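You operate a simulated robot arm through the tools that you are given. There is no shell and no other tool.

You run a simulated robot arm. Do the job below in one go: nothing can be reset, and whatever is moved stays where it is left.

TASK
Reject the leaking bearing on the spin tester and wipe the grease drip off the table.
Fine: switch the tester off before you take the bearing; it goes in the open reject box, which ends shut; wipe with the green pad and put it back. What is to be rubbed or washed off counts as gone when no trace of it is left.

Only the result counts: the job must be done as asked and must still hold three seconds after the hand-in. Knocking over, shifting, dropping, spilling or breaking anything else fails it.

THE ROBOT
A 6-joint arm with a two-finger gripper, fixed in place. Base frame: the origin is on the floor under the middle of its stand, x ahead of it, y to its left, z up; the work surface is at about z = 90. Readings come in cm, degrees, newtons and seconds.
It reaches about 120.6 cm from its shoulder. Its first joint turns from -166.0 to 166.0 degrees. Payload 2.45 kg.
Tool frame: the origin (TCP) lies between the finger pads and is the grasp point; the fingertips stand 2 cm ahead of it; z points along the fingers, y is the line along which they close. The gripper opens to 14 cm; its body begins 16.8 cm behind the TCP.
Orientation is told as [roll, pitch, yaw] about the base's x, y, z axes, in that order, counted from this pose: with the fingers straight down and closing along the base's y, the tool's x points along the base's -x, its y along +y and its z along -z.

THE INTERFACE
- The arm moves only by the tool jog_arm. Its argument "rows" is a list that holds one entry, the list of rows, each a list of 7 numbers: the shift along the tool's x, y, z in units of 40 mm (1.0 is 40 mm), then the turn, a rotation vector about the tool's x, y, z in units of 8 degrees (1.0 is 8 degrees), then the finger opening in cm, from 0 to 14. In form: [[[dx, dy, dz, rx, ry, rz, hand], ...]]. A call has 1 to 20 rows; each row shifts and turns the commanded pose from where the row before left it, along the tool's axes as they then stand. A call with a number of a shift or a turn outside -1 to 1 is refused whole. Each row takes 0.2 s and may step no farther than 5 cm and 8.6 degrees from the row before; otherwise, or with a gripper value out of range, the whole call is refused. Where a pose cannot be reached the arm comes as near as it can. A force on the tool above 90 N (or 10 N above the force at the start of the call, whichever is more), or a blocked arm, ends the call early, and 0.2 s more pass. Each finger travels about 4.5 cm/s and halts on what it meets, pressing with about 36 N; the grip force reading is that of the motor and also rises with nothing between the fingers. The clock runs only during rows and for 0.2 s after the last one: add rows that do not move to give the fingers time. It gives the time, the measured TCP pose, the force on the tool (base axes), the opening and the grip force at its end, in the units of the frame above (readings bear some noise), with the torque about the TCP (base axes, N m) and any sound that the robot's microphone picked up.
- Cameras (640 x 400 px; columns grow to the right, rows downward): "scene" is fixed at [5.11, 49.92, 148.39]; the picture's right is [0.99, 0.15, 0.00], its down [0.11, -0.72, -0.68] and it looks along [-0.10, 0.67, -0.73] (base axes); focal length 214 px, centre (320, 200). "wrist" rides on the gripper at [7.8, 1.1, -20.9] in the tool frame; the picture's right is [-0.14, 0.99, 0.00], its down [-0.92, -0.13, -0.37] and it looks along [-0.36, -0.05, 0.93] (tool axes); focal length 280 px, centre (320, 200). There is no depth. A picture from a camera that has moved, and an enlarged one, comes with that camera's place and axes in the base frame and with its lens.
- camera(camera): a new picture of that camera. No time passes.
- close_up(camera, box): a new picture of the part [left, top, right, bottom] of that camera's present view, enlarged. No time passes.
- sign_off(): hands the job in; it is judged then, once.

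Nothing tells you positions but the pictures and the camera data. Unless the task says otherwise, let go and move clear before handing in.

The tools are called after ">>>" as a command line: name --argument value ..., lists and objects as JSON in quotes. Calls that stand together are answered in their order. jog_arm: Moves the arm, as the interface text tells. Its arguments: {"type":"object","properties":{"rows":{"type":"array","items":{"type":"array","items":{"type":"array","items":{"type":"number"}}}}},"required":["rows"]} The other tools are called the same way: camera (camera) takes a picture; close_up (camera, box) takes an enlarged picture of a part of a camera's view; sign_off () hands the job in.

At the start:

```text
t: 0.0
position: [55.95, 44.53, 131.46]
tcp_rot: [0.0, 0.1, 0.2]
ft_force: [0.3, 0.1, -0.7]
wrist_torque: [-0.01, -0.02, -0.01]
finger_gap: 14.01
finger_force: 0.0
```

scene: 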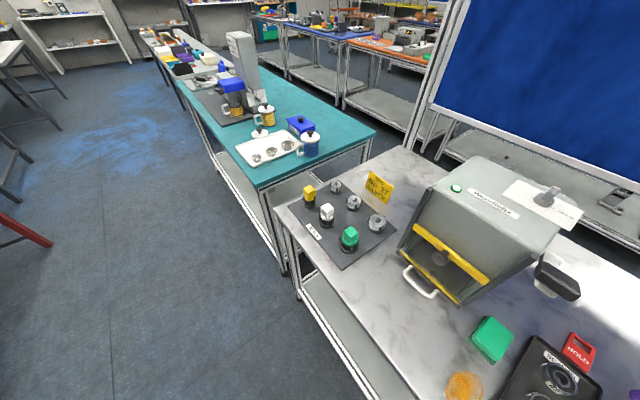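
wrist: 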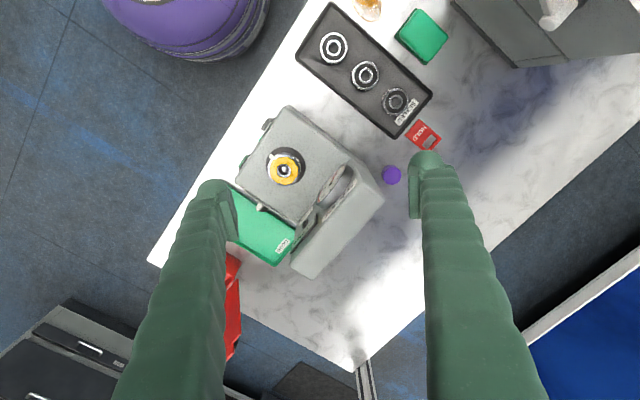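

I see a workbench with a spin tester (the grey box with a yellow/black bearing), a tray with three bearings, a green pad, an orange grease drip and a red box or tag. I'll take enlarged views before I move anything.

>>> close_up --camera "wrist" --box '[140, 90, 400, 290]'

>>> close_up --camera "wrist" --box '[280, 0, 480, 160]'

>>> close_up --camera "scene" --box '[400, 240, 640, 400]'

>>> close_up --camera "scene" --box '[270, 150, 470, 280]'

```text
2.00 times, centred on (270, 190) of wrist
camera zoom: at [48.11, 45.51, 152.31], right [0.14, 0.99, 0.0], down [0.92, -0.13, 0.37], along [0.36, -0.05, -0.93], focal length 561 px, centre (420, 220)
```

zoom: 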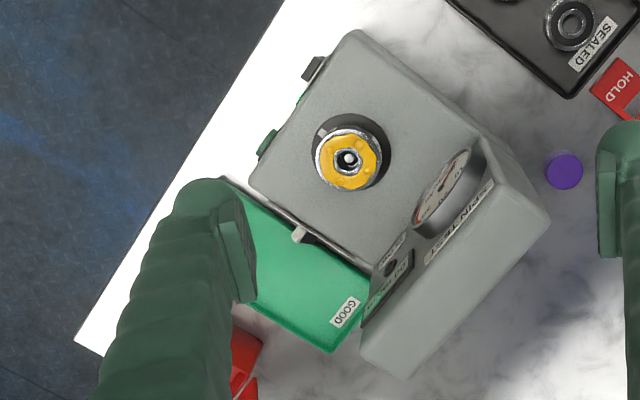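

```text
2.50 times, centred on (380, 80) of wrist
camera zoom: at [48.11, 45.51, 152.31], right [0.14, 0.99, 0.0], down [0.92, -0.13, 0.37], along [0.36, -0.05, -0.93], focal length 701 px, centre (170, 500)
```

zoom: 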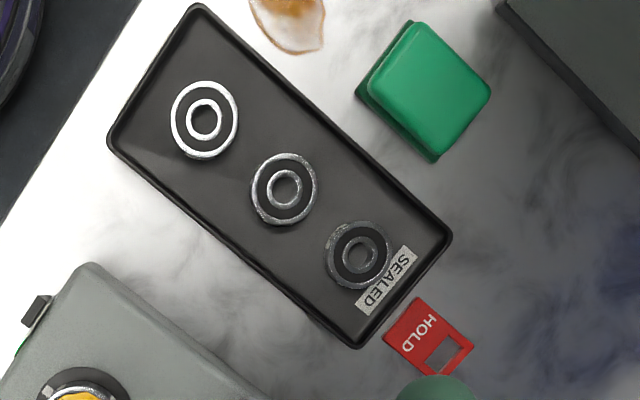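

```text
2.50 times, centred on (520, 320) of scene
camera zoom: at [5.11, 49.92, 148.39], right [0.99, 0.15, 0.0], down [0.11, -0.72, -0.68], along [-0.1, 0.67, -0.73], focal length 536 px, centre (-180, -100)
```

zoom: 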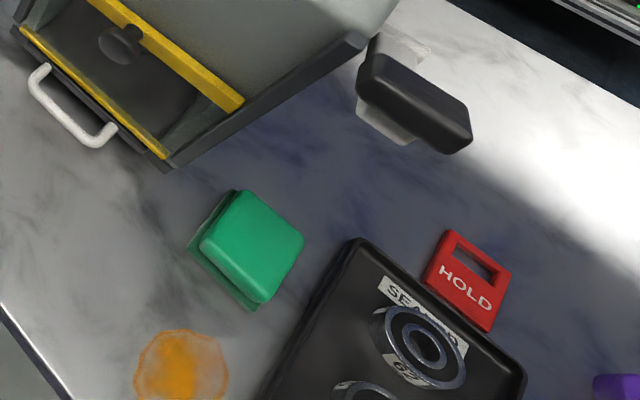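

```text
3.08 times, centred on (370, 215) of scene
camera zoom: at [5.11, 49.92, 148.39], right [0.99, 0.15, 0.0], down [0.11, -0.72, -0.68], along [-0.1, 0.67, -0.73], focal length 660 px, centre (166, 154)
```

zoom: 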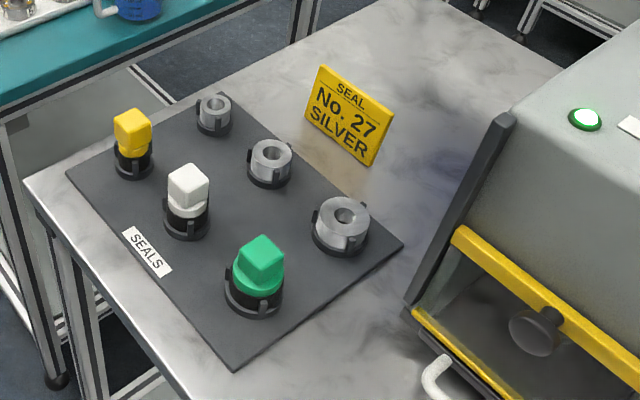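

The tester is around (60–80, 35) and a red box is partly hidden behind the left finger, near (94, 16). I'll shift the hand at its current height to see the tester, its switch and the red box from other angles.

>>> jog_arm --rows '[[[0, -1, -0.5, 0, 0, 0, 14], [0, -1, -0.5, 0, 0, 0, 14], [0, -1, -0.5, 0, 0, 0, 14], [0, -1, 0, 0, 0, 0, 14], [0, -1, 0, 0, 0, 0, 14]]]'

>>> camera --camera "wrist"

>>> camera --camera "scene"

```text
t: 1.2
position: [56.16, 24.46, 137.22]
tcp_rot: [0.1, 0.1, 0.1]
ft_force: [0.2, 0.5, -0.3]
wrist_torque: [-0.06, 0.01, -0.03]
finger_gap: 14.01
finger_force: 0.1
```

```text
taken
camera wrist: at [48.29, 25.54, 158.25], right [0.14, 0.99, 0.0], down [0.92, -0.13, 0.37], along [0.36, -0.05, -0.93], focal length 280 px, centre (320, 200)
```

wrist: 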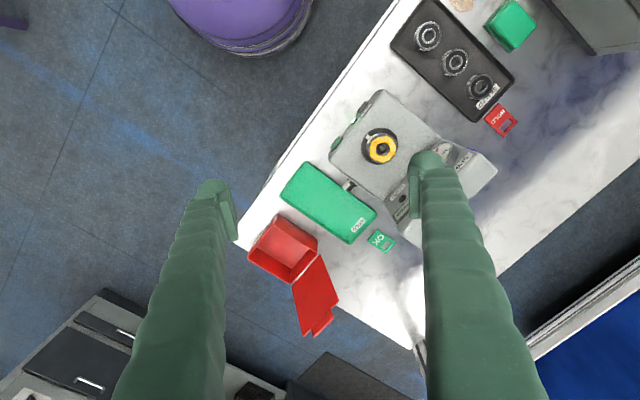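

```text
taken
```

scene: 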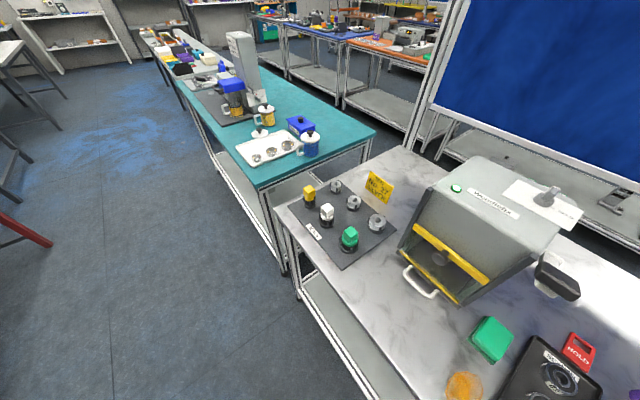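

>>> close_up --camera "wrist" --box '[230, 170, 430, 350]'

>>> close_up --camera "wrist" --box '[310, 70, 510, 230]'

```text
2.22 times, centred on (330, 260) of wrist
camera zoom: at [48.29, 25.54, 158.25], right [0.14, 0.99, 0.0], down [0.92, -0.13, 0.37], along [0.36, -0.05, -0.93], focal length 623 px, centre (298, 67)
```

zoom: 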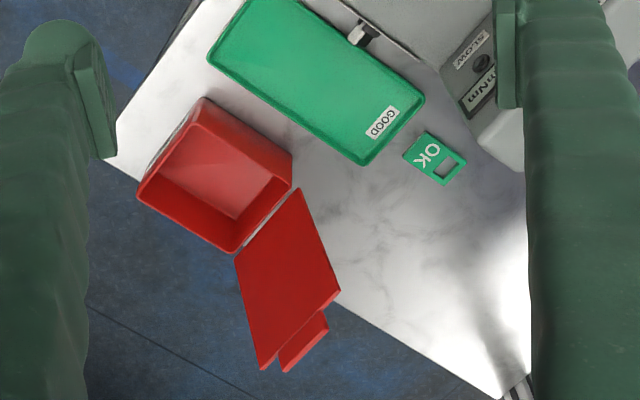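

```text
2.50 times, centred on (410, 150) of wrist
camera zoom: at [48.29, 25.54, 158.25], right [0.14, 0.99, 0.0], down [0.92, -0.13, 0.37], along [0.36, -0.05, -0.93], focal length 701 px, centre (95, 325)
```

zoom: 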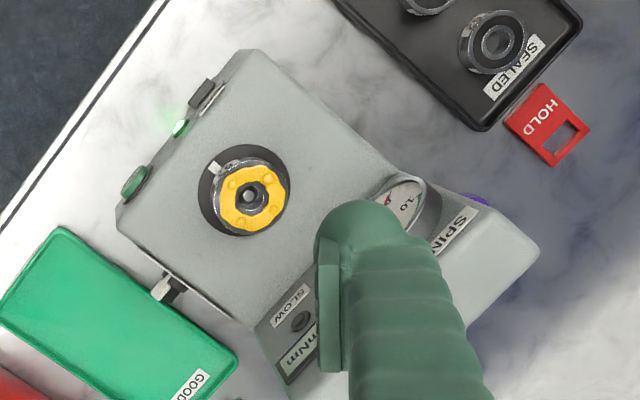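

The bearing triangulates to about (61, 37, 98). The red reject box stands open near (85, 11) with its lid hinged on the far side, and the tester's front has a green button, a green lamp and a rocker. Next I'll turn the camera to face the tester's front and find the off switch.

>>> jog_arm --rows '[[[0.7, -0.22, 0.75, 0, 0, 0, 14], [0.7, -0.22, 0.75, 0, 0, 0, 14], [0.7, -0.22, 0.75, 0, 0, 0, 14], [0.7, -0.22, 0.75, 0, 0, 0, 14], [0, 0, 0, 0, 0, -0.9375, 14], [0, 0, 0, 0, 0, -0.9375, 14], [0, 0, 0, 0, 0, -0.9375, 14], [0, 0, 0, 0, 0, -0.9375, 14], [0, 0, 0, 0, 0, -0.9375, 14], [0, 0, 0, 0, 0, -0.9375, 14], [0, 0, 0, 0, -0.83, 0, 14], [0, 0, 0, 0, -0.83, 0, 14], [0, 0, 0, 0, -0.83, 0, 14]]]'

>>> camera --camera "wrist"

```text
t: 4.0
position: [44.79, 21.05, 125.35]
tcp_rot: [0.0, -19.9, 45.1]
ft_force: [1.3, -0.3, -0.8]
wrist_torque: [-0.02, 0.05, -0.01]
finger_gap: 14.04
finger_force: 0.0
```

```text
taken
camera wrist: at [33.81, 11.41, 142.38], right [-0.61, 0.79, 0.05], down [0.61, 0.43, 0.66], along [0.5, 0.43, -0.75], focal length 280 px, centre (320, 200)
```

wrist: 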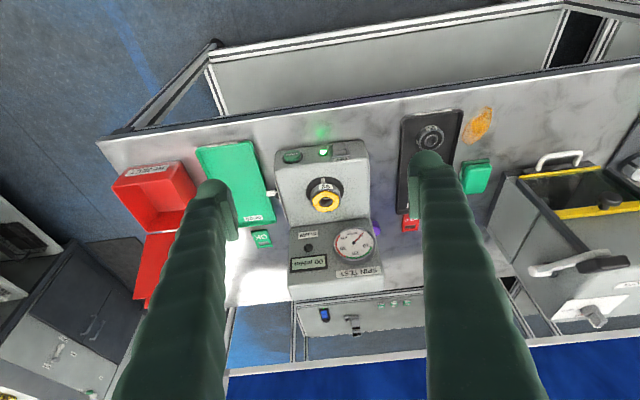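

>>> close_up --camera "wrist" --box '[255, 125, 400, 215]'

>>> close_up --camera "wrist" --box '[260, 200, 400, 300]'

>>> close_up --camera "wrist" --box '[100, 130, 280, 310]'

>>> close_up --camera "wrist" --box '[380, 90, 520, 240]'

```text
4.41 times, centred on (328, 170) of wrist
camera zoom: at [33.81, 11.41, 142.38], right [-0.61, 0.79, 0.05], down [0.61, 0.43, 0.66], along [0.5, 0.43, -0.75], focal length 1238 px, centre (287, 332)
```

zoom: 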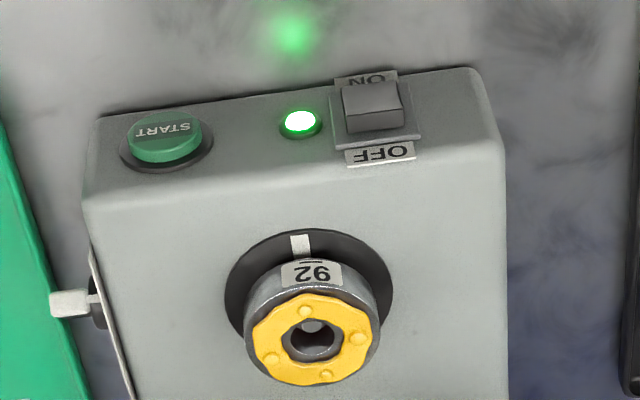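

```text
4.00 times, centred on (330, 250) of wrist
camera zoom: at [33.81, 11.41, 142.38], right [-0.61, 0.79, 0.05], down [0.61, 0.43, 0.66], along [0.5, 0.43, -0.75], focal length 1122 px, centre (280, 0)
```

zoom: 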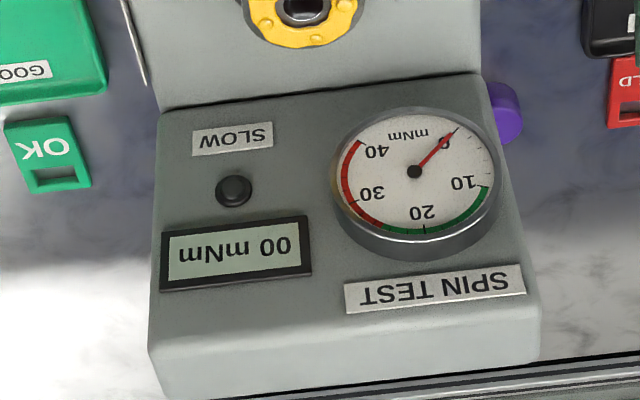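

```text
2.22 times, centred on (190, 220) of wrist
camera zoom: at [33.81, 11.41, 142.38], right [-0.61, 0.79, 0.05], down [0.61, 0.43, 0.66], along [0.5, 0.43, -0.75], focal length 623 px, centre (609, 156)
```

zoom: 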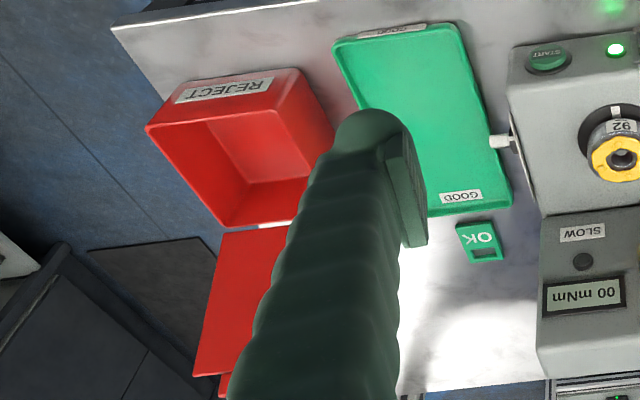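

```text
2.67 times, centred on (450, 165) of wrist
camera zoom: at [33.81, 11.41, 142.38], right [-0.61, 0.79, 0.05], down [0.61, 0.43, 0.66], along [0.5, 0.43, -0.75], focal length 748 px, centre (-27, 293)
```

zoom: 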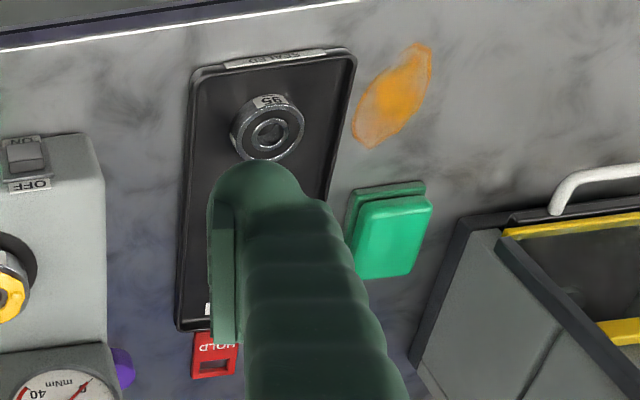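

The rocker on the tester's front face is labelled ON (lower) and OFF (upper), and the lamp is lit, so the tester is on. I'll zoom in on the rocker, the bearing mount and the side lever.

>>> close_up --camera "wrist" --box '[310, 135, 370, 172]'

>>> close_up --camera "wrist" --box '[255, 165, 355, 227]'

>>> close_up --camera "wrist" --box '[440, 95, 500, 205]'

```text
10.67 times, centred on (340, 154) of wrist
camera zoom: at [33.81, 11.41, 142.38], right [-0.61, 0.79, 0.05], down [0.61, 0.43, 0.66], along [0.5, 0.43, -0.75], focal length 2991 px, centre (107, 696)
```

zoom: 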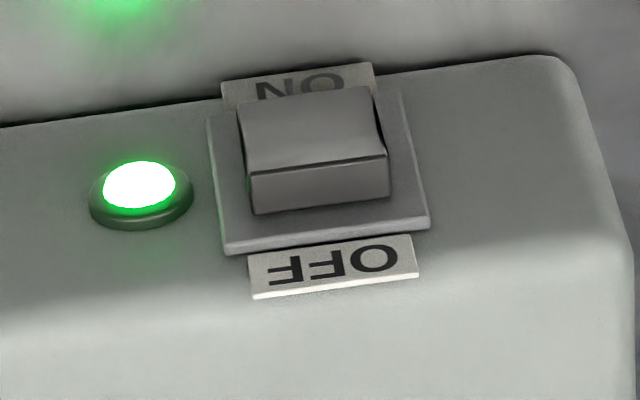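

```text
6.40 times, centred on (305, 196) of wrist
camera zoom: at [33.81, 11.41, 142.38], right [-0.61, 0.79, 0.05], down [0.61, 0.43, 0.66], along [0.5, 0.43, -0.75], focal length 1794 px, centre (416, 226)
```

zoom: 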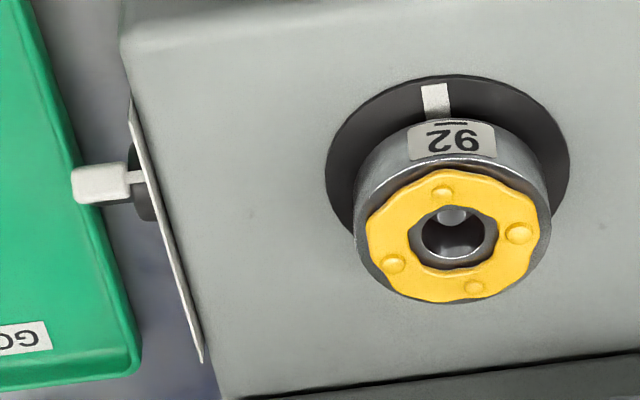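

```text
3.64 times, centred on (470, 150) of wrist
camera zoom: at [33.81, 11.41, 142.38], right [-0.61, 0.79, 0.05], down [0.61, 0.43, 0.66], along [0.5, 0.43, -0.75], focal length 1020 px, centre (-226, 382)
```

zoom: 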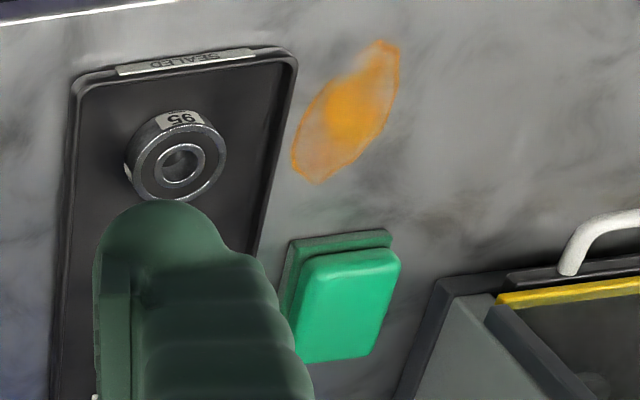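

The rocker's OFF half (upper) sticks out, near (53, 34, 96), so I need to press it inwards. I'll check the finger shape before planning the press.

>>> close_up --camera "wrist" --box '[110, 130, 330, 400]'

>>> close_up --camera "wrist" --box '[370, 130, 550, 400]'

```text
1.48 times, centred on (220, 265) of wrist
camera zoom: at [33.81, 11.41, 142.38], right [-0.61, 0.79, 0.05], down [0.61, 0.43, 0.66], along [0.5, 0.43, -0.75], focal length 415 px, centre (468, 104)
```

zoom: 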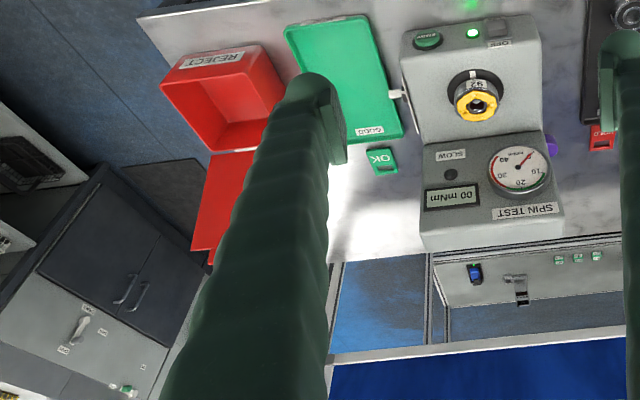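

```text
1.48 times, centred on (460, 265) of wrist
camera zoom: at [33.81, 11.41, 142.38], right [-0.61, 0.79, 0.05], down [0.61, 0.43, 0.66], along [0.5, 0.43, -0.75], focal length 415 px, centre (113, 104)
```

zoom: 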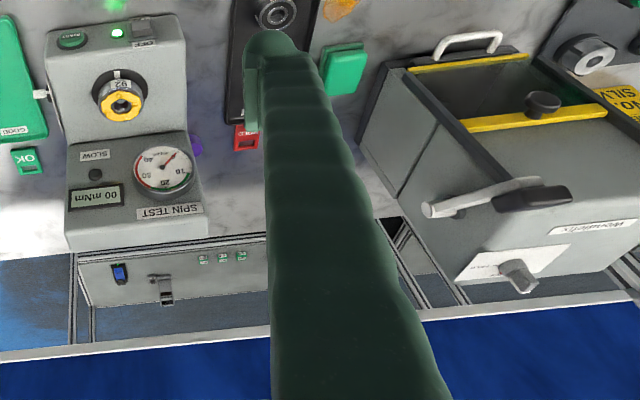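

The OFF side faces the robot, so I'll press it with closed fingers tilted outward. First I'll close the fingers, tilt to 45° and drop in front of the tester's front face for a better look.

>>> jog_arm --rows '[[[0, 0, 0, 0, -0.8, 0, 0], [0, 0, 0, 0, -0.8, 0, 0], [0, 0, 0, 0, -0.8, 0, 0], [0, 0, 0, 0, -0.73, 0, 0], [0.584, 0.12, 0.696, 0, 0, 0, 0], [0.584, 0.12, 0.696, 0, 0, 0, 0], [0.584, 0.12, 0.696, 0, 0, 0, 0], [0.584, 0.12, 0.696, 0, 0, 0, 0], [0.584, 0.12, 0.696, 0, 0, 0, 0], [0.584, 0.12, 0.696, 0, 0, 0, 0], [0.584, 0.12, 0.696, 0, 0, 0, 0]]]'

>>> camera --camera "wrist"

```text
t: 6.4
position: [43.99, 24.88, 100.0]
tcp_rot: [0.0, -44.9, 45.0]
ft_force: [0.7, -0.6, 0.2]
wrist_torque: [-0.01, -0.01, -0.02]
finger_gap: 0.0
finger_force: 29.4
```

```text
taken
camera wrist: at [28.81, 11.25, 109.25], right [-0.63, 0.77, 0.1], down [0.37, 0.19, 0.91], along [0.68, 0.61, -0.4], focal length 280 px, centre (320, 200)
```

wrist: 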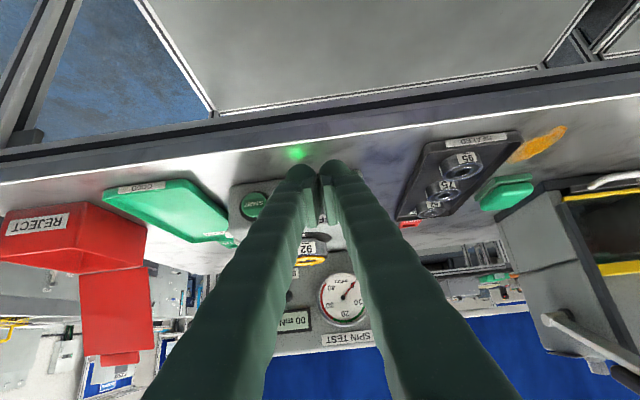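

>>> close_up --camera "wrist" --box '[210, 130, 430, 260]'

>>> close_up --camera "wrist" --box '[0, 170, 240, 380]'

>>> close_up --camera "wrist" --box '[380, 110, 600, 240]'

```text
2.91 times, centred on (320, 195) of wrist
camera zoom: at [28.81, 11.25, 109.25], right [-0.63, 0.77, 0.1], down [0.37, 0.19, 0.91], along [0.68, 0.61, -0.4], focal length 816 px, centre (320, 214)
```

zoom: 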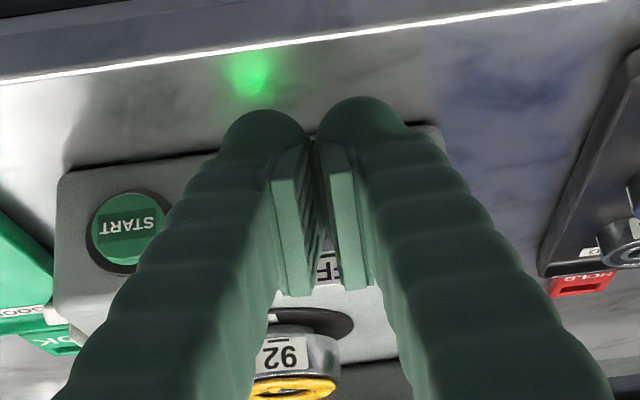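

```text
1.90 times, centred on (120, 275) of wrist
camera zoom: at [28.81, 11.25, 109.25], right [-0.63, 0.77, 0.1], down [0.37, 0.19, 0.91], along [0.68, 0.61, -0.4], focal length 534 px, centre (701, 57)
```

zoom: 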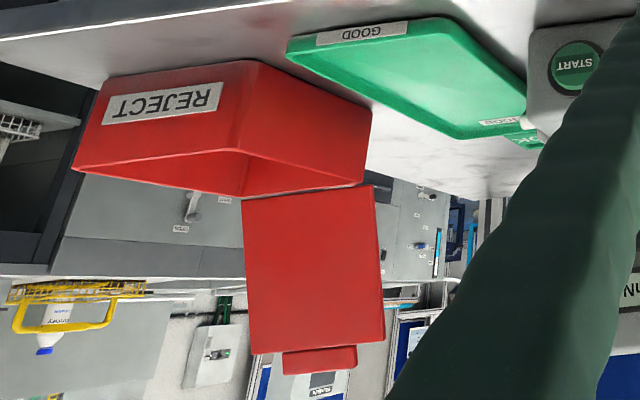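

```text
2.91 times, centred on (490, 175) of wrist
camera zoom: at [28.81, 11.25, 109.25], right [-0.63, 0.77, 0.1], down [0.37, 0.19, 0.91], along [0.68, 0.61, -0.4], focal length 816 px, centre (-174, 273)
```

zoom: 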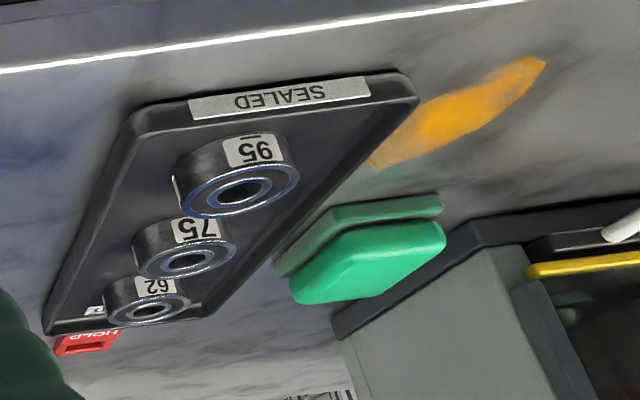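

START triangulates to (60.1, 27.4, 94.0), and the rocker's raised OFF edge to about (53.0, 33.8, 95.0). I'll open the fingers to 6 cm, line the right-hand finger up with the OFF half, keep the other finger clear of the tester's side, and approach.

>>> jog_arm --rows '[[[0, 0.367, 0, 0, 0, 0, 6], [0, 0.367, 0, 0, 0, 0, 6], [0, 0.367, 0, 0, 0, 0, 6], [-0.1475, 0, 0.713, 0, 0, 0, 6], [-0.1475, 0, 0.713, 0, 0, 0, 6], [-0.1475, 0, 0.713, 0, 0, 0, 6]]]'

>>> close_up --camera "wrist" --box '[180, 110, 480, 290]'

```text
t: 7.8
position: [45.76, 33.22, 95.18]
tcp_rot: [0.0, -45.0, 44.9]
ft_force: [-0.9, 0.2, 0.1]
wrist_torque: [-0.01, -0.04, -0.02]
finger_gap: 6.02
finger_force: 0.0
```

```text
2.13 times, centred on (330, 200) of wrist
camera zoom: at [30.69, 19.54, 104.54], right [-0.63, 0.77, 0.1], down [0.37, 0.19, 0.91], along [0.68, 0.61, -0.4], focal length 598 px, centre (299, 200)
```

zoom: 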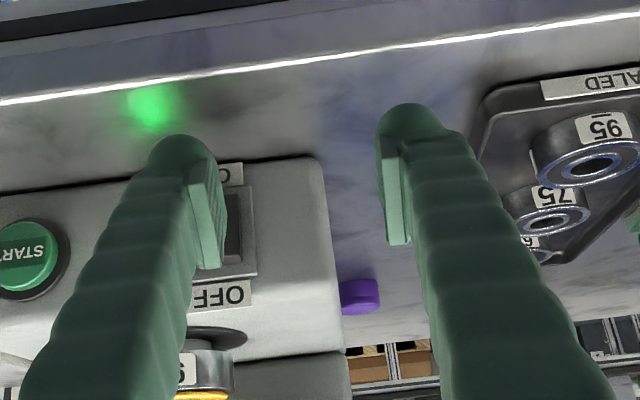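

The right-hand finger is in line with the rocker (l ≈ −13.6), at the height of its OFF half. I'll advance carefully, then press in small steps.

>>> jog_arm --rows '[[[-0.212, 0, 0.142, 0, 0, 0, 6], [-0.1768, 0, 0.1768, 0, 0, 0, 6], [-0.1768, 0, 0.1768, 0, 0, 0, 6], [-0.0442, 0, 0.0442, 0, 0, 0, 6], [-0.0442, 0, 0.0442, 0, 0, 0, 6], [0, 0, 0, 0, 0, 0, 6]]]'

>>> close_up --camera "wrist" --box '[180, 110, 480, 290]'

```text
t: 9.2
position: [48.21, 35.52, 95.34]
tcp_rot: [0.2, -45.1, 45.0]
ft_force: [-18.8, -17.6, -0.9]
wrist_torque: [-0.04, 0.0, -0.99]
finger_gap: 6.06
finger_force: 0.6
heard: click
```

```text
2.13 times, centred on (330, 200) of wrist
camera zoom: at [33.17, 21.87, 104.76], right [-0.63, 0.77, 0.1], down [0.37, 0.19, 0.91], along [0.68, 0.61, -0.4], focal length 598 px, centre (299, 200)
```

zoom: 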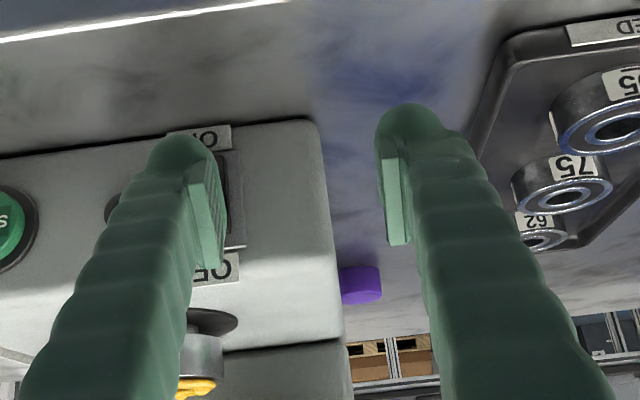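

I heard a click and the green glow on the table is gone. I'll back off and confirm that the lamp is out and nothing moved.

>>> jog_arm --rows '[[[0.1768, 0, -0.1768, 0, 0, 0, 6], [0.354, 0, -0.354, 0, 0, 0, 6], [0.53, 0, -0.53, 0, 0, 0, 6], [0.53, 0, -0.53, 0, 0, 0, 6]]]'

>>> close_up --camera "wrist" --box '[180, 90, 480, 290]'

```text
t: 10.2
position: [41.97, 29.22, 95.43]
tcp_rot: [0.0, -45.1, 45.1]
ft_force: [0.2, 0.6, -1.1]
wrist_torque: [-0.02, 0.0, 0.01]
finger_gap: 6.02
finger_force: 0.1
```

```text
2.00 times, centred on (330, 190) of wrist
camera zoom: at [26.9, 15.61, 104.83], right [-0.63, 0.77, 0.1], down [0.37, 0.19, 0.91], along [0.68, 0.61, -0.4], focal length 561 px, centre (300, 220)
```

zoom: 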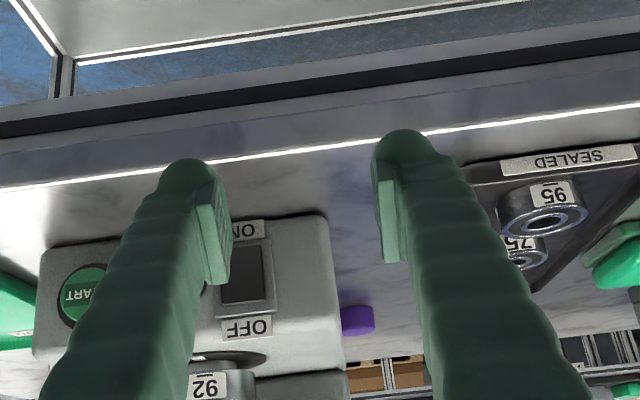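

The rocker has flipped and the OFF half is now flush. I'll raise the hand and open the fingers, to confirm the lamp is dark and get a low-angle view of the bearing for the grasp.

>>> jog_arm --rows '[[[-0.663, 0, -0.663, 0, 0, 0, 14], [-0.663, 0, -0.663, 0, 0, 0, 14], [-0.663, 0, -0.663, 0, 0, 0, 14], [-0.663, 0, -0.663, 0, 0, 0, 14], [0, 0, 0, 0, 0, 0, 14]]]'

>>> camera --camera "wrist"

>>> close_up --camera "wrist" --box '[220, 150, 340, 240]'

```text
t: 11.4
position: [42.15, 29.13, 110.4]
tcp_rot: [0.1, -45.1, 45.0]
ft_force: [0.2, -0.2, -1.1]
wrist_torque: [0.03, 0.0, -0.01]
finger_gap: 13.99
finger_force: 0.0
```

```text
taken
camera wrist: at [26.92, 15.52, 119.73], right [-0.63, 0.77, 0.1], down [0.37, 0.19, 0.91], along [0.68, 0.61, -0.4], focal length 280 px, centre (320, 200)
```

wrist: 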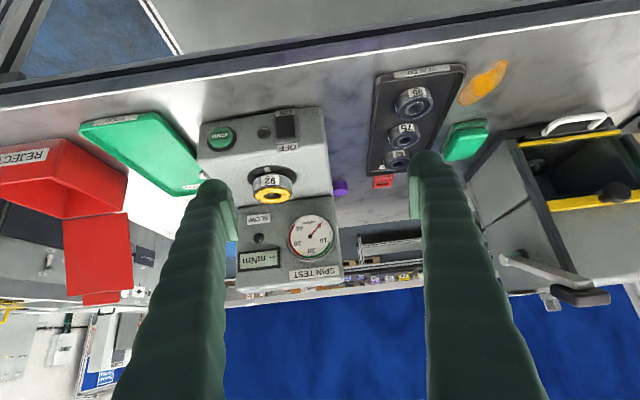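

```text
4.44 times, centred on (280, 195) of wrist
camera zoom: at [26.92, 15.52, 119.73], right [-0.63, 0.77, 0.1], down [0.37, 0.19, 0.91], along [0.68, 0.61, -0.4], focal length 1246 px, centre (498, 222)
```

zoom: 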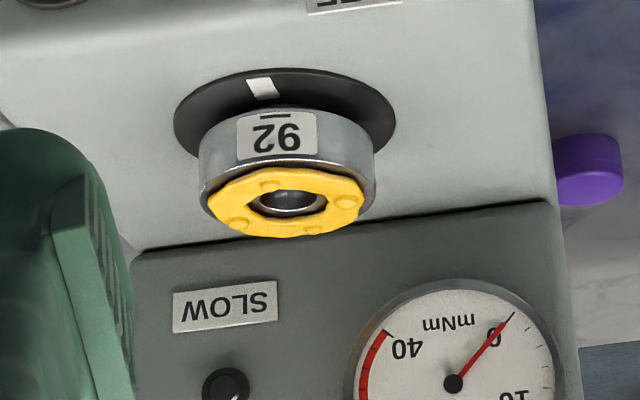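

The lamp is dark and the display is blank, so the tester is off. The bearing is about 6 cm across and spans z ≈ 98.9 to 101.2 at (61.0, 36.4). I'll bring the hand upright and stop above it with the fingers closing parallel to the front edge.

>>> jog_arm --rows '[[[0, 0, 0, 0, 0.9375, 0, 14], [0, 0, 0, 0, 0.9375, 0, 14], [0, 0, 0, 0, 0.9375, 0, 14], [0, 0, 0, 0, 0.9375, 0, 14], [0, 0, 0, 0, 0.9375, 0, 14], [0, 0, 0, 0, 0.9375, 0, 14], [0, 0, -0.7, 0, 0, 0, 14], [0, 0, -0.7, 0, 0, 0, 14], [-0.928, -0.41, 0, 0, 0, 0, 14], [-0.928, -0.41, 0, 0, 0, 0, 14], [-0.928, -0.41, 0, 0, 0, 0, 14], [-0.928, -0.41, 0, 0, 0, 0, 14], [-0.928, -0.41, 0, 0, 0, 0, 14]]]'

>>> camera --camera "wrist"

```text
t: 14.2
position: [61.0, 36.6, 116.07]
tcp_rot: [0.0, 0.0, 45.2]
ft_force: [-0.7, -0.1, 0.3]
wrist_torque: [0.08, -0.1, 0.01]
finger_gap: 14.02
finger_force: 0.1
```

```text
taken
camera wrist: at [54.69, 31.74, 137.04], right [-0.6, 0.8, 0.0], down [0.74, 0.56, 0.37], along [0.29, 0.22, -0.93], focal length 280 px, centre (320, 200)
```

wrist: 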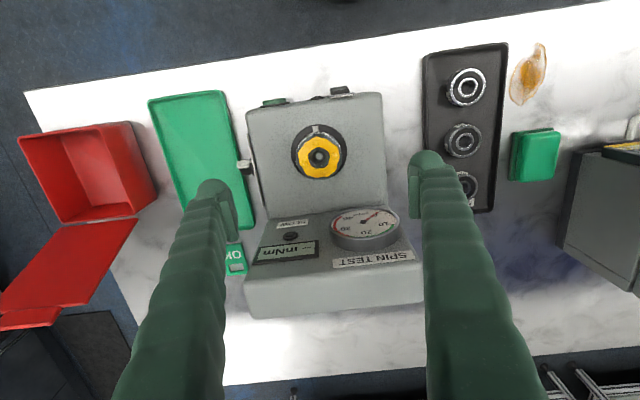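

>>> close_up --camera "wrist" --box '[270, 110, 370, 190]'

>>> close_up --camera "wrist" --box '[0, 100, 170, 340]'

>>> close_up --camera "wrist" --box '[480, 30, 600, 200]'

```text
5.00 times, centred on (320, 150) of wrist
camera zoom: at [54.69, 31.74, 137.04], right [-0.6, 0.8, 0.0], down [0.74, 0.56, 0.37], along [0.29, 0.22, -0.93], focal length 1402 px, centre (320, 450)
```

zoom: 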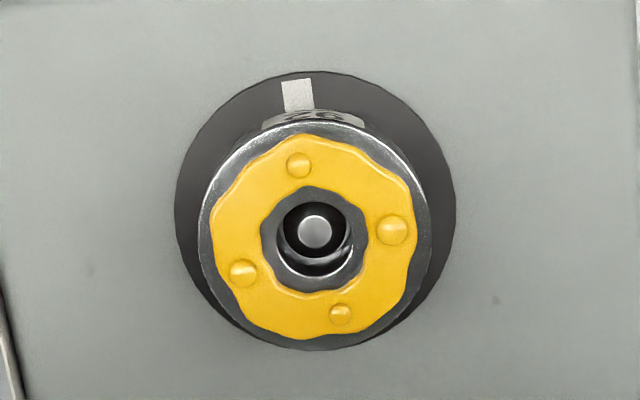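

```text
1.67 times, centred on (85, 220) of wrist
camera zoom: at [54.69, 31.74, 137.04], right [-0.6, 0.8, 0.0], down [0.74, 0.56, 0.37], along [0.29, 0.22, -0.93], focal length 467 px, centre (712, 167)
```

zoom: 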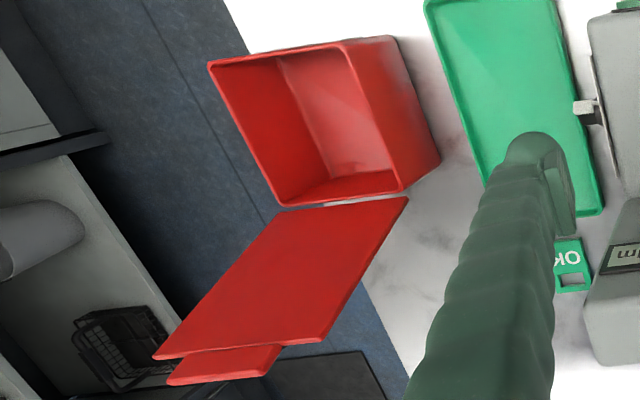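

```text
2.35 times, centred on (540, 115) of wrist
camera zoom: at [54.69, 31.74, 137.04], right [-0.6, 0.8, 0.0], down [0.74, 0.56, 0.37], along [0.29, 0.22, -0.93], focal length 660 px, centre (-198, 400)
```

zoom: 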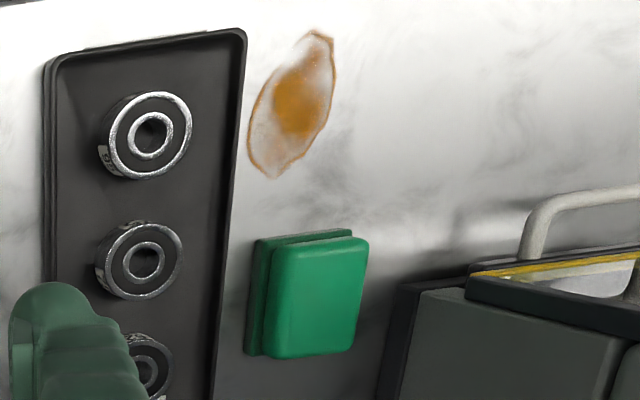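

The bearing's centre is (61.27, 36.58) and the hand is almost exactly above it. I'll descend so the fingertips straddle it just above the disc.

>>> jog_arm --rows '[[[-0.043, -0.045, 0, 0, 0, 0, 14], [0, 0, 0.9, 0, 0, 0, 14], [0, 0, 0.9, 0, 0, 0, 14], [0, 0, 0.9, 0, 0, 0, 14], [0, 0, 0.6, 0, 0, 0, 14], [0, 0, 0.42, 0, 0, 0, 14], [0, 0, 0, 0, 0, 0, 14]]]'

>>> camera --camera "wrist"

```text
t: 15.8
position: [61.26, 36.62, 101.07]
tcp_rot: [0.0, 0.0, 45.1]
ft_force: [-0.7, -0.8, 0.4]
wrist_torque: [-0.04, 0.01, -0.05]
finger_gap: 14.0
finger_force: 0.1
```

```text
taken
camera wrist: at [54.95, 31.83, 122.02], right [-0.6, 0.8, 0.0], down [0.74, 0.56, 0.37], along [0.29, 0.22, -0.93], focal length 280 px, centre (320, 200)
```

wrist: 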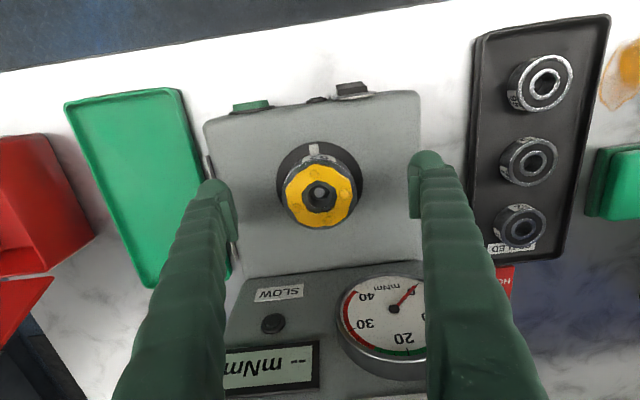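

The bearing is centred between the fingers with no contact yet. I'll lower slightly and close on it.

>>> jog_arm --rows '[[[0, 0, 0.06, 0, 0, 0, 14], [0, 0, 0, 0, 0, 0, 8], [0, 0, 0, 0, 0, 0, 8], [0, 0, 0, 0, 0, 0, 8], [0, 0, 0, 0, 0, 0, 8], [0, 0, 0, 0, 0, 0, 4], [0, 0, 0, 0, 0, 0, 4], [0, 0, 0, 0, 0, 0, 4], [0, 0, 0, 0, 0, 0, 4]]]'

>>> close_up --camera "wrist" --box '[220, 120, 420, 270]'

```text
t: 17.8
position: [61.27, 36.73, 100.91]
tcp_rot: [0.1, -0.1, 45.1]
ft_force: [0.2, -0.2, 0.9]
wrist_torque: [-0.02, -0.02, 0.05]
finger_gap: 6.04
finger_force: 36.2
```

```text
2.67 times, centred on (320, 195) of wrist
camera zoom: at [54.95, 31.83, 121.82], right [-0.6, 0.8, 0.0], down [0.74, 0.56, 0.37], along [0.29, 0.22, -0.93], focal length 748 px, centre (320, 213)
```

zoom: 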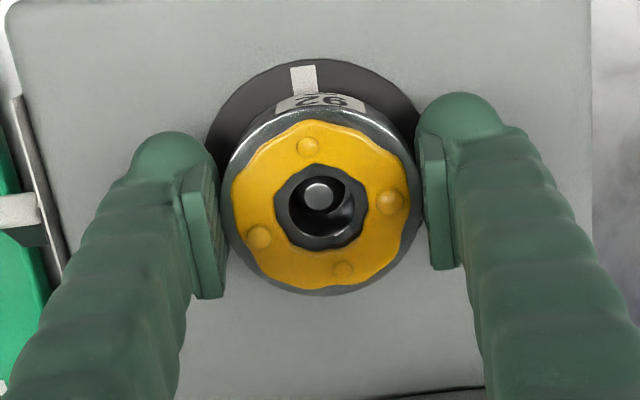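

The bearing is gripped (gap 6.04 cm, 36 N). I'll lift slowly and watch the force.

>>> jog_arm --rows '[[[0, 0, -0.1, 0, 0, 0, 4], [0, 0, -0.15, 0, 0, 0, 4], [0, 0, -0.25, 0, 0, 0, 4], [0, 0, -0.25, 0, 0, 0, 4], [0, 0, -0.25, 0, 0, 0, 4], [0, 0, 0, 0, 0, 0, 4]]]'

>>> camera --camera "wrist"

```text
t: 19.2
position: [61.23, 36.63, 104.98]
tcp_rot: [0.0, 0.0, 45.1]
ft_force: [0.3, -0.6, -0.6]
wrist_torque: [-0.02, -0.01, 0.02]
finger_gap: 3.99
finger_force: 0.1
```

```text
taken
camera wrist: at [54.93, 31.8, 125.87], right [-0.6, 0.8, 0.0], down [0.74, 0.56, 0.37], along [0.29, 0.22, -0.93], focal length 280 px, centre (320, 200)
```

wrist: 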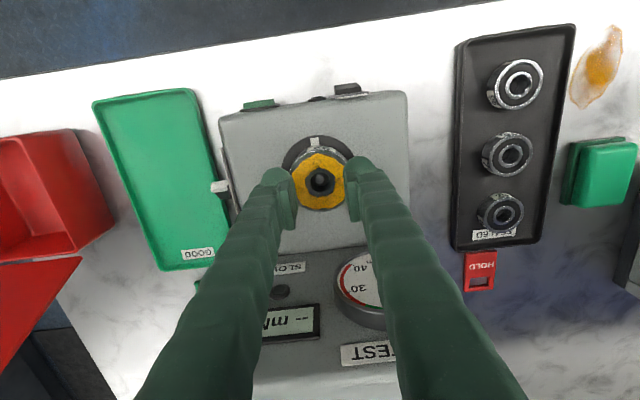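

The fingers slipped off as I lifted, and the bearing is still on the spindle. I'll check whether it is seated, and look at the lever on the tester's left side, which may be a spindle lock.

>>> close_up --camera "wrist" --box '[260, 120, 380, 220]'

>>> close_up --camera "wrist" --box '[180, 90, 280, 250]'

```text
4.00 times, centred on (320, 170) of wrist
camera zoom: at [54.93, 31.8, 125.87], right [-0.6, 0.8, 0.0], down [0.74, 0.56, 0.37], along [0.29, 0.22, -0.93], focal length 1122 px, centre (320, 320)
```

zoom: 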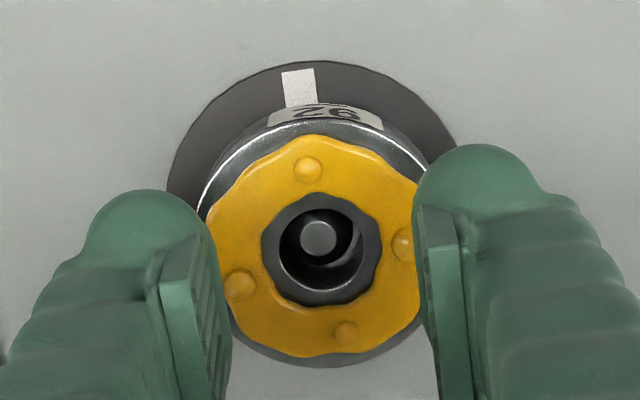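

```text
2.50 times, centred on (230, 170) of wrist
camera zoom: at [54.93, 31.8, 125.87], right [-0.6, 0.8, 0.0], down [0.74, 0.56, 0.37], along [0.29, 0.22, -0.93], focal length 701 px, centre (545, 275)
```

zoom: 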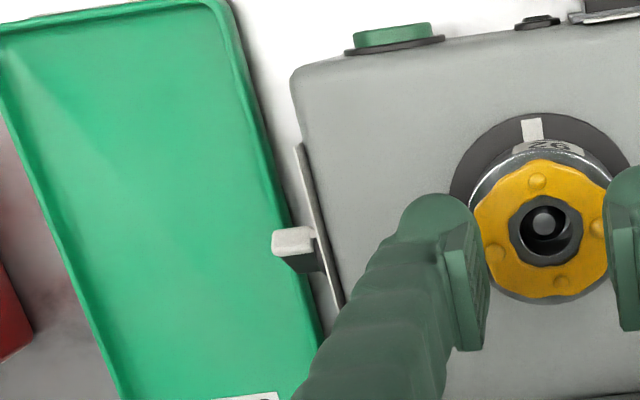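

The bearing is still seated, so something may be clamping it. I'll move the camera round to the tester's left side to look at the lever and its plate.

>>> jog_arm --rows '[[[0, 0, -1, 0, 0, 0, 4], [0, 0, -1, 0, 0, 0, 10], [0, 0, -1, 0, 0, 0, 14], [0.2, -0.98, 0, 0, 0, 0, 14], [0.2, -0.98, 0, 0, 0, 0, 14], [0.2, -0.98, 0, 0, 0, 0, 14], [0.2, -0.98, 0, 0, 0, 0, 14], [0, 0, 0, 0, 0, -0.9375, 14], [0, 0, 0, 0, 0, -0.9375, 14], [0, 0, 0, 0, 0, -0.9375, 14], [0, 0, 0, 0, 0, -0.9375, 14], [0, 0, 0, 0, 0, -0.9375, 14], [0, 0, 0, 0, 0, -0.9375, 14], [0, 0, 0, 0, -0.9375, 0, 14], [0, 0, 0, 0, -0.9375, 0, 14], [0, 0, 0, 0, -0.9375, 0, 14], [0, 0, 0, 0, -0.9375, 0, 14]]]'

>>> camera --camera "wrist"

```text
t: 22.8
position: [70.06, 23.32, 116.89]
tcp_rot: [0.0, -30.1, 90.1]
ft_force: [-0.8, 0.6, -0.5]
wrist_torque: [-0.03, 0.0, 0.0]
finger_gap: 14.0
finger_force: 0.1
```

```text
taken
camera wrist: at [68.99, 6.03, 131.09], right [-0.99, 0.12, 0.07], down [0.13, 0.61, 0.78], along [0.05, 0.78, -0.62], focal length 280 px, centre (320, 200)
```

wrist: 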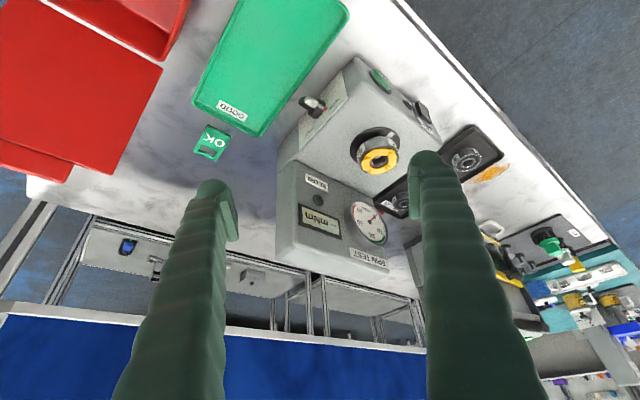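

>>> close_up --camera "wrist" --box '[270, 60, 400, 180]'

>>> close_up --camera "wrist" --box '[285, 75, 355, 150]'

>>> close_up --camera "wrist" --box '[0, 0, 260, 190]'

```text
3.33 times, centred on (335, 120) of wrist
camera zoom: at [68.99, 6.03, 131.09], right [-0.99, 0.12, 0.07], down [0.13, 0.61, 0.78], along [0.05, 0.78, -0.62], focal length 935 px, centre (270, 467)
```

zoom: 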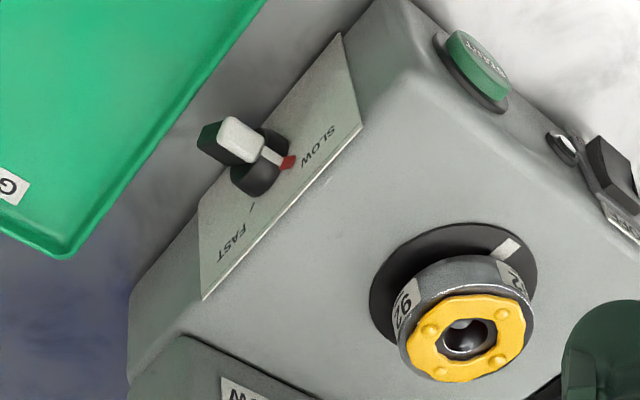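

```text
5.33 times, centred on (320, 112) of wrist
camera zoom: at [68.99, 6.03, 131.09], right [-0.99, 0.12, 0.07], down [0.13, 0.61, 0.78], along [0.05, 0.78, -0.62], focal length 1495 px, centre (320, 667)
```

zoom: 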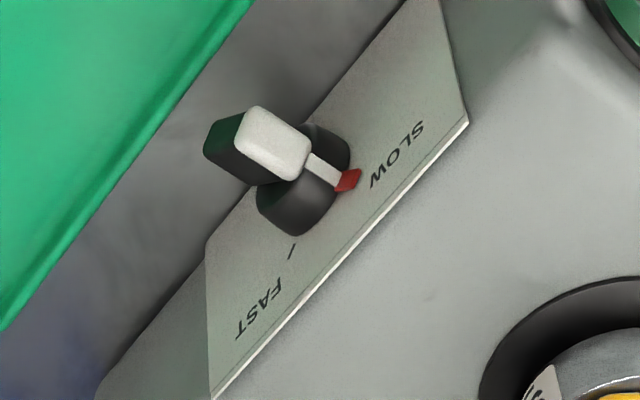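

```text
2.11 times, centred on (130, 95) of wrist
camera zoom: at [68.99, 6.03, 131.09], right [-0.99, 0.12, 0.07], down [0.13, 0.61, 0.78], along [0.05, 0.78, -0.62], focal length 590 px, centre (720, 421)
```

zoom: 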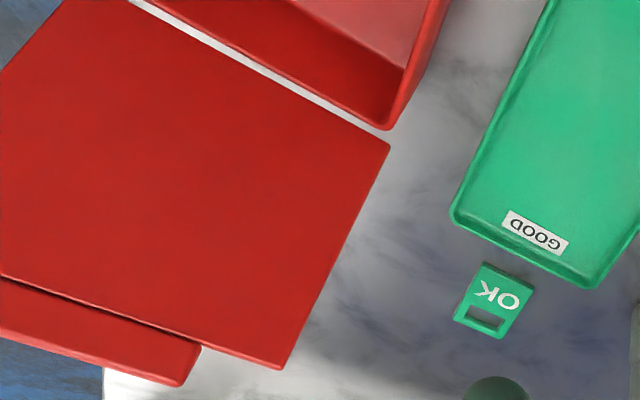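

The side knob is only a SLOW/FAST speed selector, so it isn't a clamp. My grip was simply too shallow: the bearing's underside is at z ≈ 98.7 and the disc is lower, at z ≈ 97.5, so I can grip about 1 cm deeper. I'll go back above the bearing.

>>> jog_arm --rows '[[[0, 0, 0, 0, 0.9375, 0, 14], [0, 0, 0, 0, 0.9375, 0, 14], [0, 0, 0, 0, 0.9375, 0, 14], [0, 0, 0, 0, 0.9375, 0, 14], [0, 0, 0, 0, 0, 0.9375, 14], [0, 0, 0, 0, 0, 0.9375, 14], [0, 0, 0, 0, 0, 0.9375, 14], [0, 0, 0, 0, 0, 0.9375, 14], [0, 0, 0, 0, 0, 0.9375, 14], [0, 0, 0, 0, 0, 0.9375, 14], [-0.2, 0.98, 0, 0, 0, 0, 14], [-0.2, 0.98, 0, 0, 0, 0, 14], [-0.2, 0.98, 0, 0, 0, 0, 14], [-0.2, 0.98, 0, 0, 0, 0, 14], [0, 0, 0, 0, 0, 0, 14]]]'

>>> close_up --camera "wrist" --box '[270, 110, 370, 190]'

```text
t: 26.0
position: [61.22, 36.68, 117.04]
tcp_rot: [0.0, 0.0, 45.0]
ft_force: [0.5, -0.1, -1.0]
wrist_torque: [-0.01, 0.0, 0.0]
finger_gap: 14.0
finger_force: 0.0
```

```text
5.00 times, centred on (320, 150) of wrist
camera zoom: at [54.99, 31.84, 137.91], right [-0.6, 0.8, 0.0], down [0.74, 0.56, 0.37], along [0.29, 0.22, -0.93], focal length 1402 px, centre (320, 450)
```

zoom: 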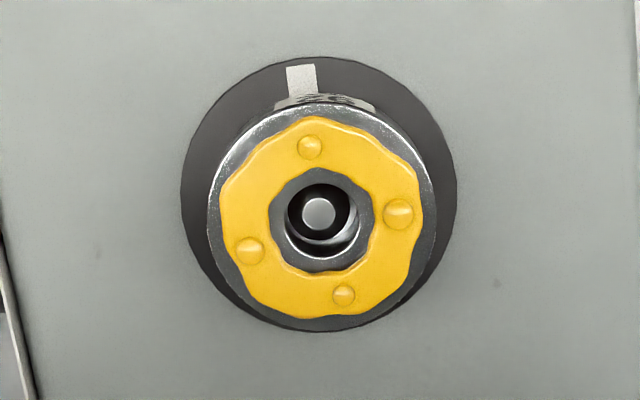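

Still centred and unmoved at (61.2, 36.6). I'll descend deeper this time, to TCP z ≈ 100.0.

>>> jog_arm --rows '[[[0, 0, 0.9, 0, 0, 0, 14], [0, 0, 0.9, 0, 0, 0, 14], [0, 0, 0.9, 0, 0, 0, 14], [0, 0, 0.9, 0, 0, 0, 14], [0, 0, 0.4, 0, 0, 0, 14], [0, 0, 0.1, 0, 0, 0, 14], [0, 0, 0.08, 0, 0, 0, 14], [0, 0, 0.07, 0, 0, 0, 14], [0, 0, 0, 0, 0, 0, 14]]]'

```text
t: 28.0
position: [61.21, 36.57, 99.92]
tcp_rot: [0.0, 0.0, 45.1]
ft_force: [-0.2, 0.0, 0.2]
wrist_torque: [0.0, 0.01, 0.0]
finger_gap: 13.99
finger_force: 0.0
```

No contact yet, so I'll close on the bearing now.

>>> jog_arm --rows '[[[0, 0, 0, 0, 0, 0, 8], [0, 0, 0, 0, 0, 0, 8], [0, 0, 0, 0, 0, 0, 8], [0, 0, 0, 0, 0, 0, 8], [0, 0, 0, 0, 0, 0, 2], [0, 0, 0, 0, 0, 0, 2], [0, 0, 0, 0, 0, 0, 2], [0, 0, 0, 0, 0, 0, 2]]]'

>>> close_up --camera "wrist" --box '[220, 120, 420, 270]'

```text
t: 29.8
position: [61.19, 36.51, 99.85]
tcp_rot: [0.0, 0.0, 45.0]
ft_force: [0.5, 0.2, 1.2]
wrist_torque: [0.01, -0.04, 0.04]
finger_gap: 6.03
finger_force: 36.1
```

```text
2.67 times, centred on (320, 195) of wrist
camera zoom: at [54.94, 31.78, 120.83], right [-0.6, 0.8, 0.0], down [0.74, 0.56, 0.37], along [0.29, 0.22, -0.93], focal length 748 px, centre (320, 213)
```

zoom: 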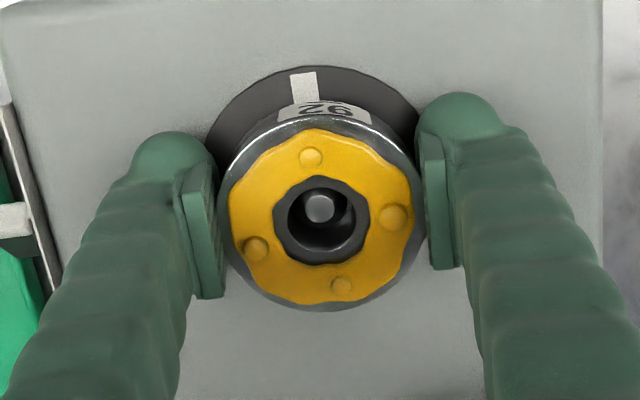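

Gripped deeper. I'll lift in tiny steps to read the resistance.

>>> jog_arm --rows '[[[0, 0, -0.05, 0, 0, 0, 2], [0, 0, -0.05, 0, 0, 0, 2], [0, 0, 0, 0, 0, 0, 2]]]'

>>> close_up --camera "wrist" --box '[220, 120, 420, 270]'

```text
t: 30.6
position: [61.32, 36.59, 100.22]
tcp_rot: [-0.1, -0.1, 45.1]
ft_force: [-0.3, 0.6, -3.1]
wrist_torque: [0.02, 0.0, 0.04]
finger_gap: 6.04
finger_force: 36.3
```

```text
2.67 times, centred on (320, 195) of wrist
camera zoom: at [54.96, 31.79, 121.21], right [-0.6, 0.8, 0.0], down [0.74, 0.56, 0.37], along [0.29, 0.22, -0.93], focal length 748 px, centre (320, 213)
```

zoom: 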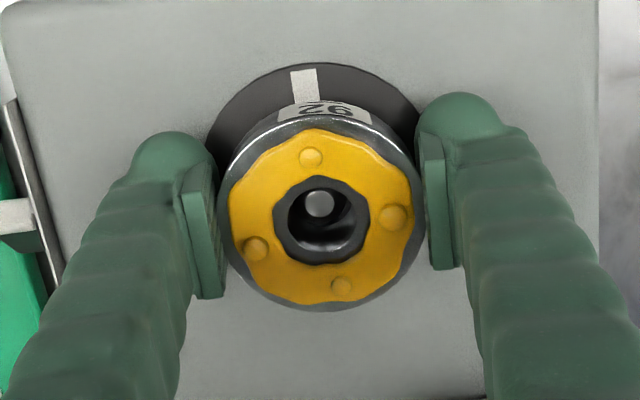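

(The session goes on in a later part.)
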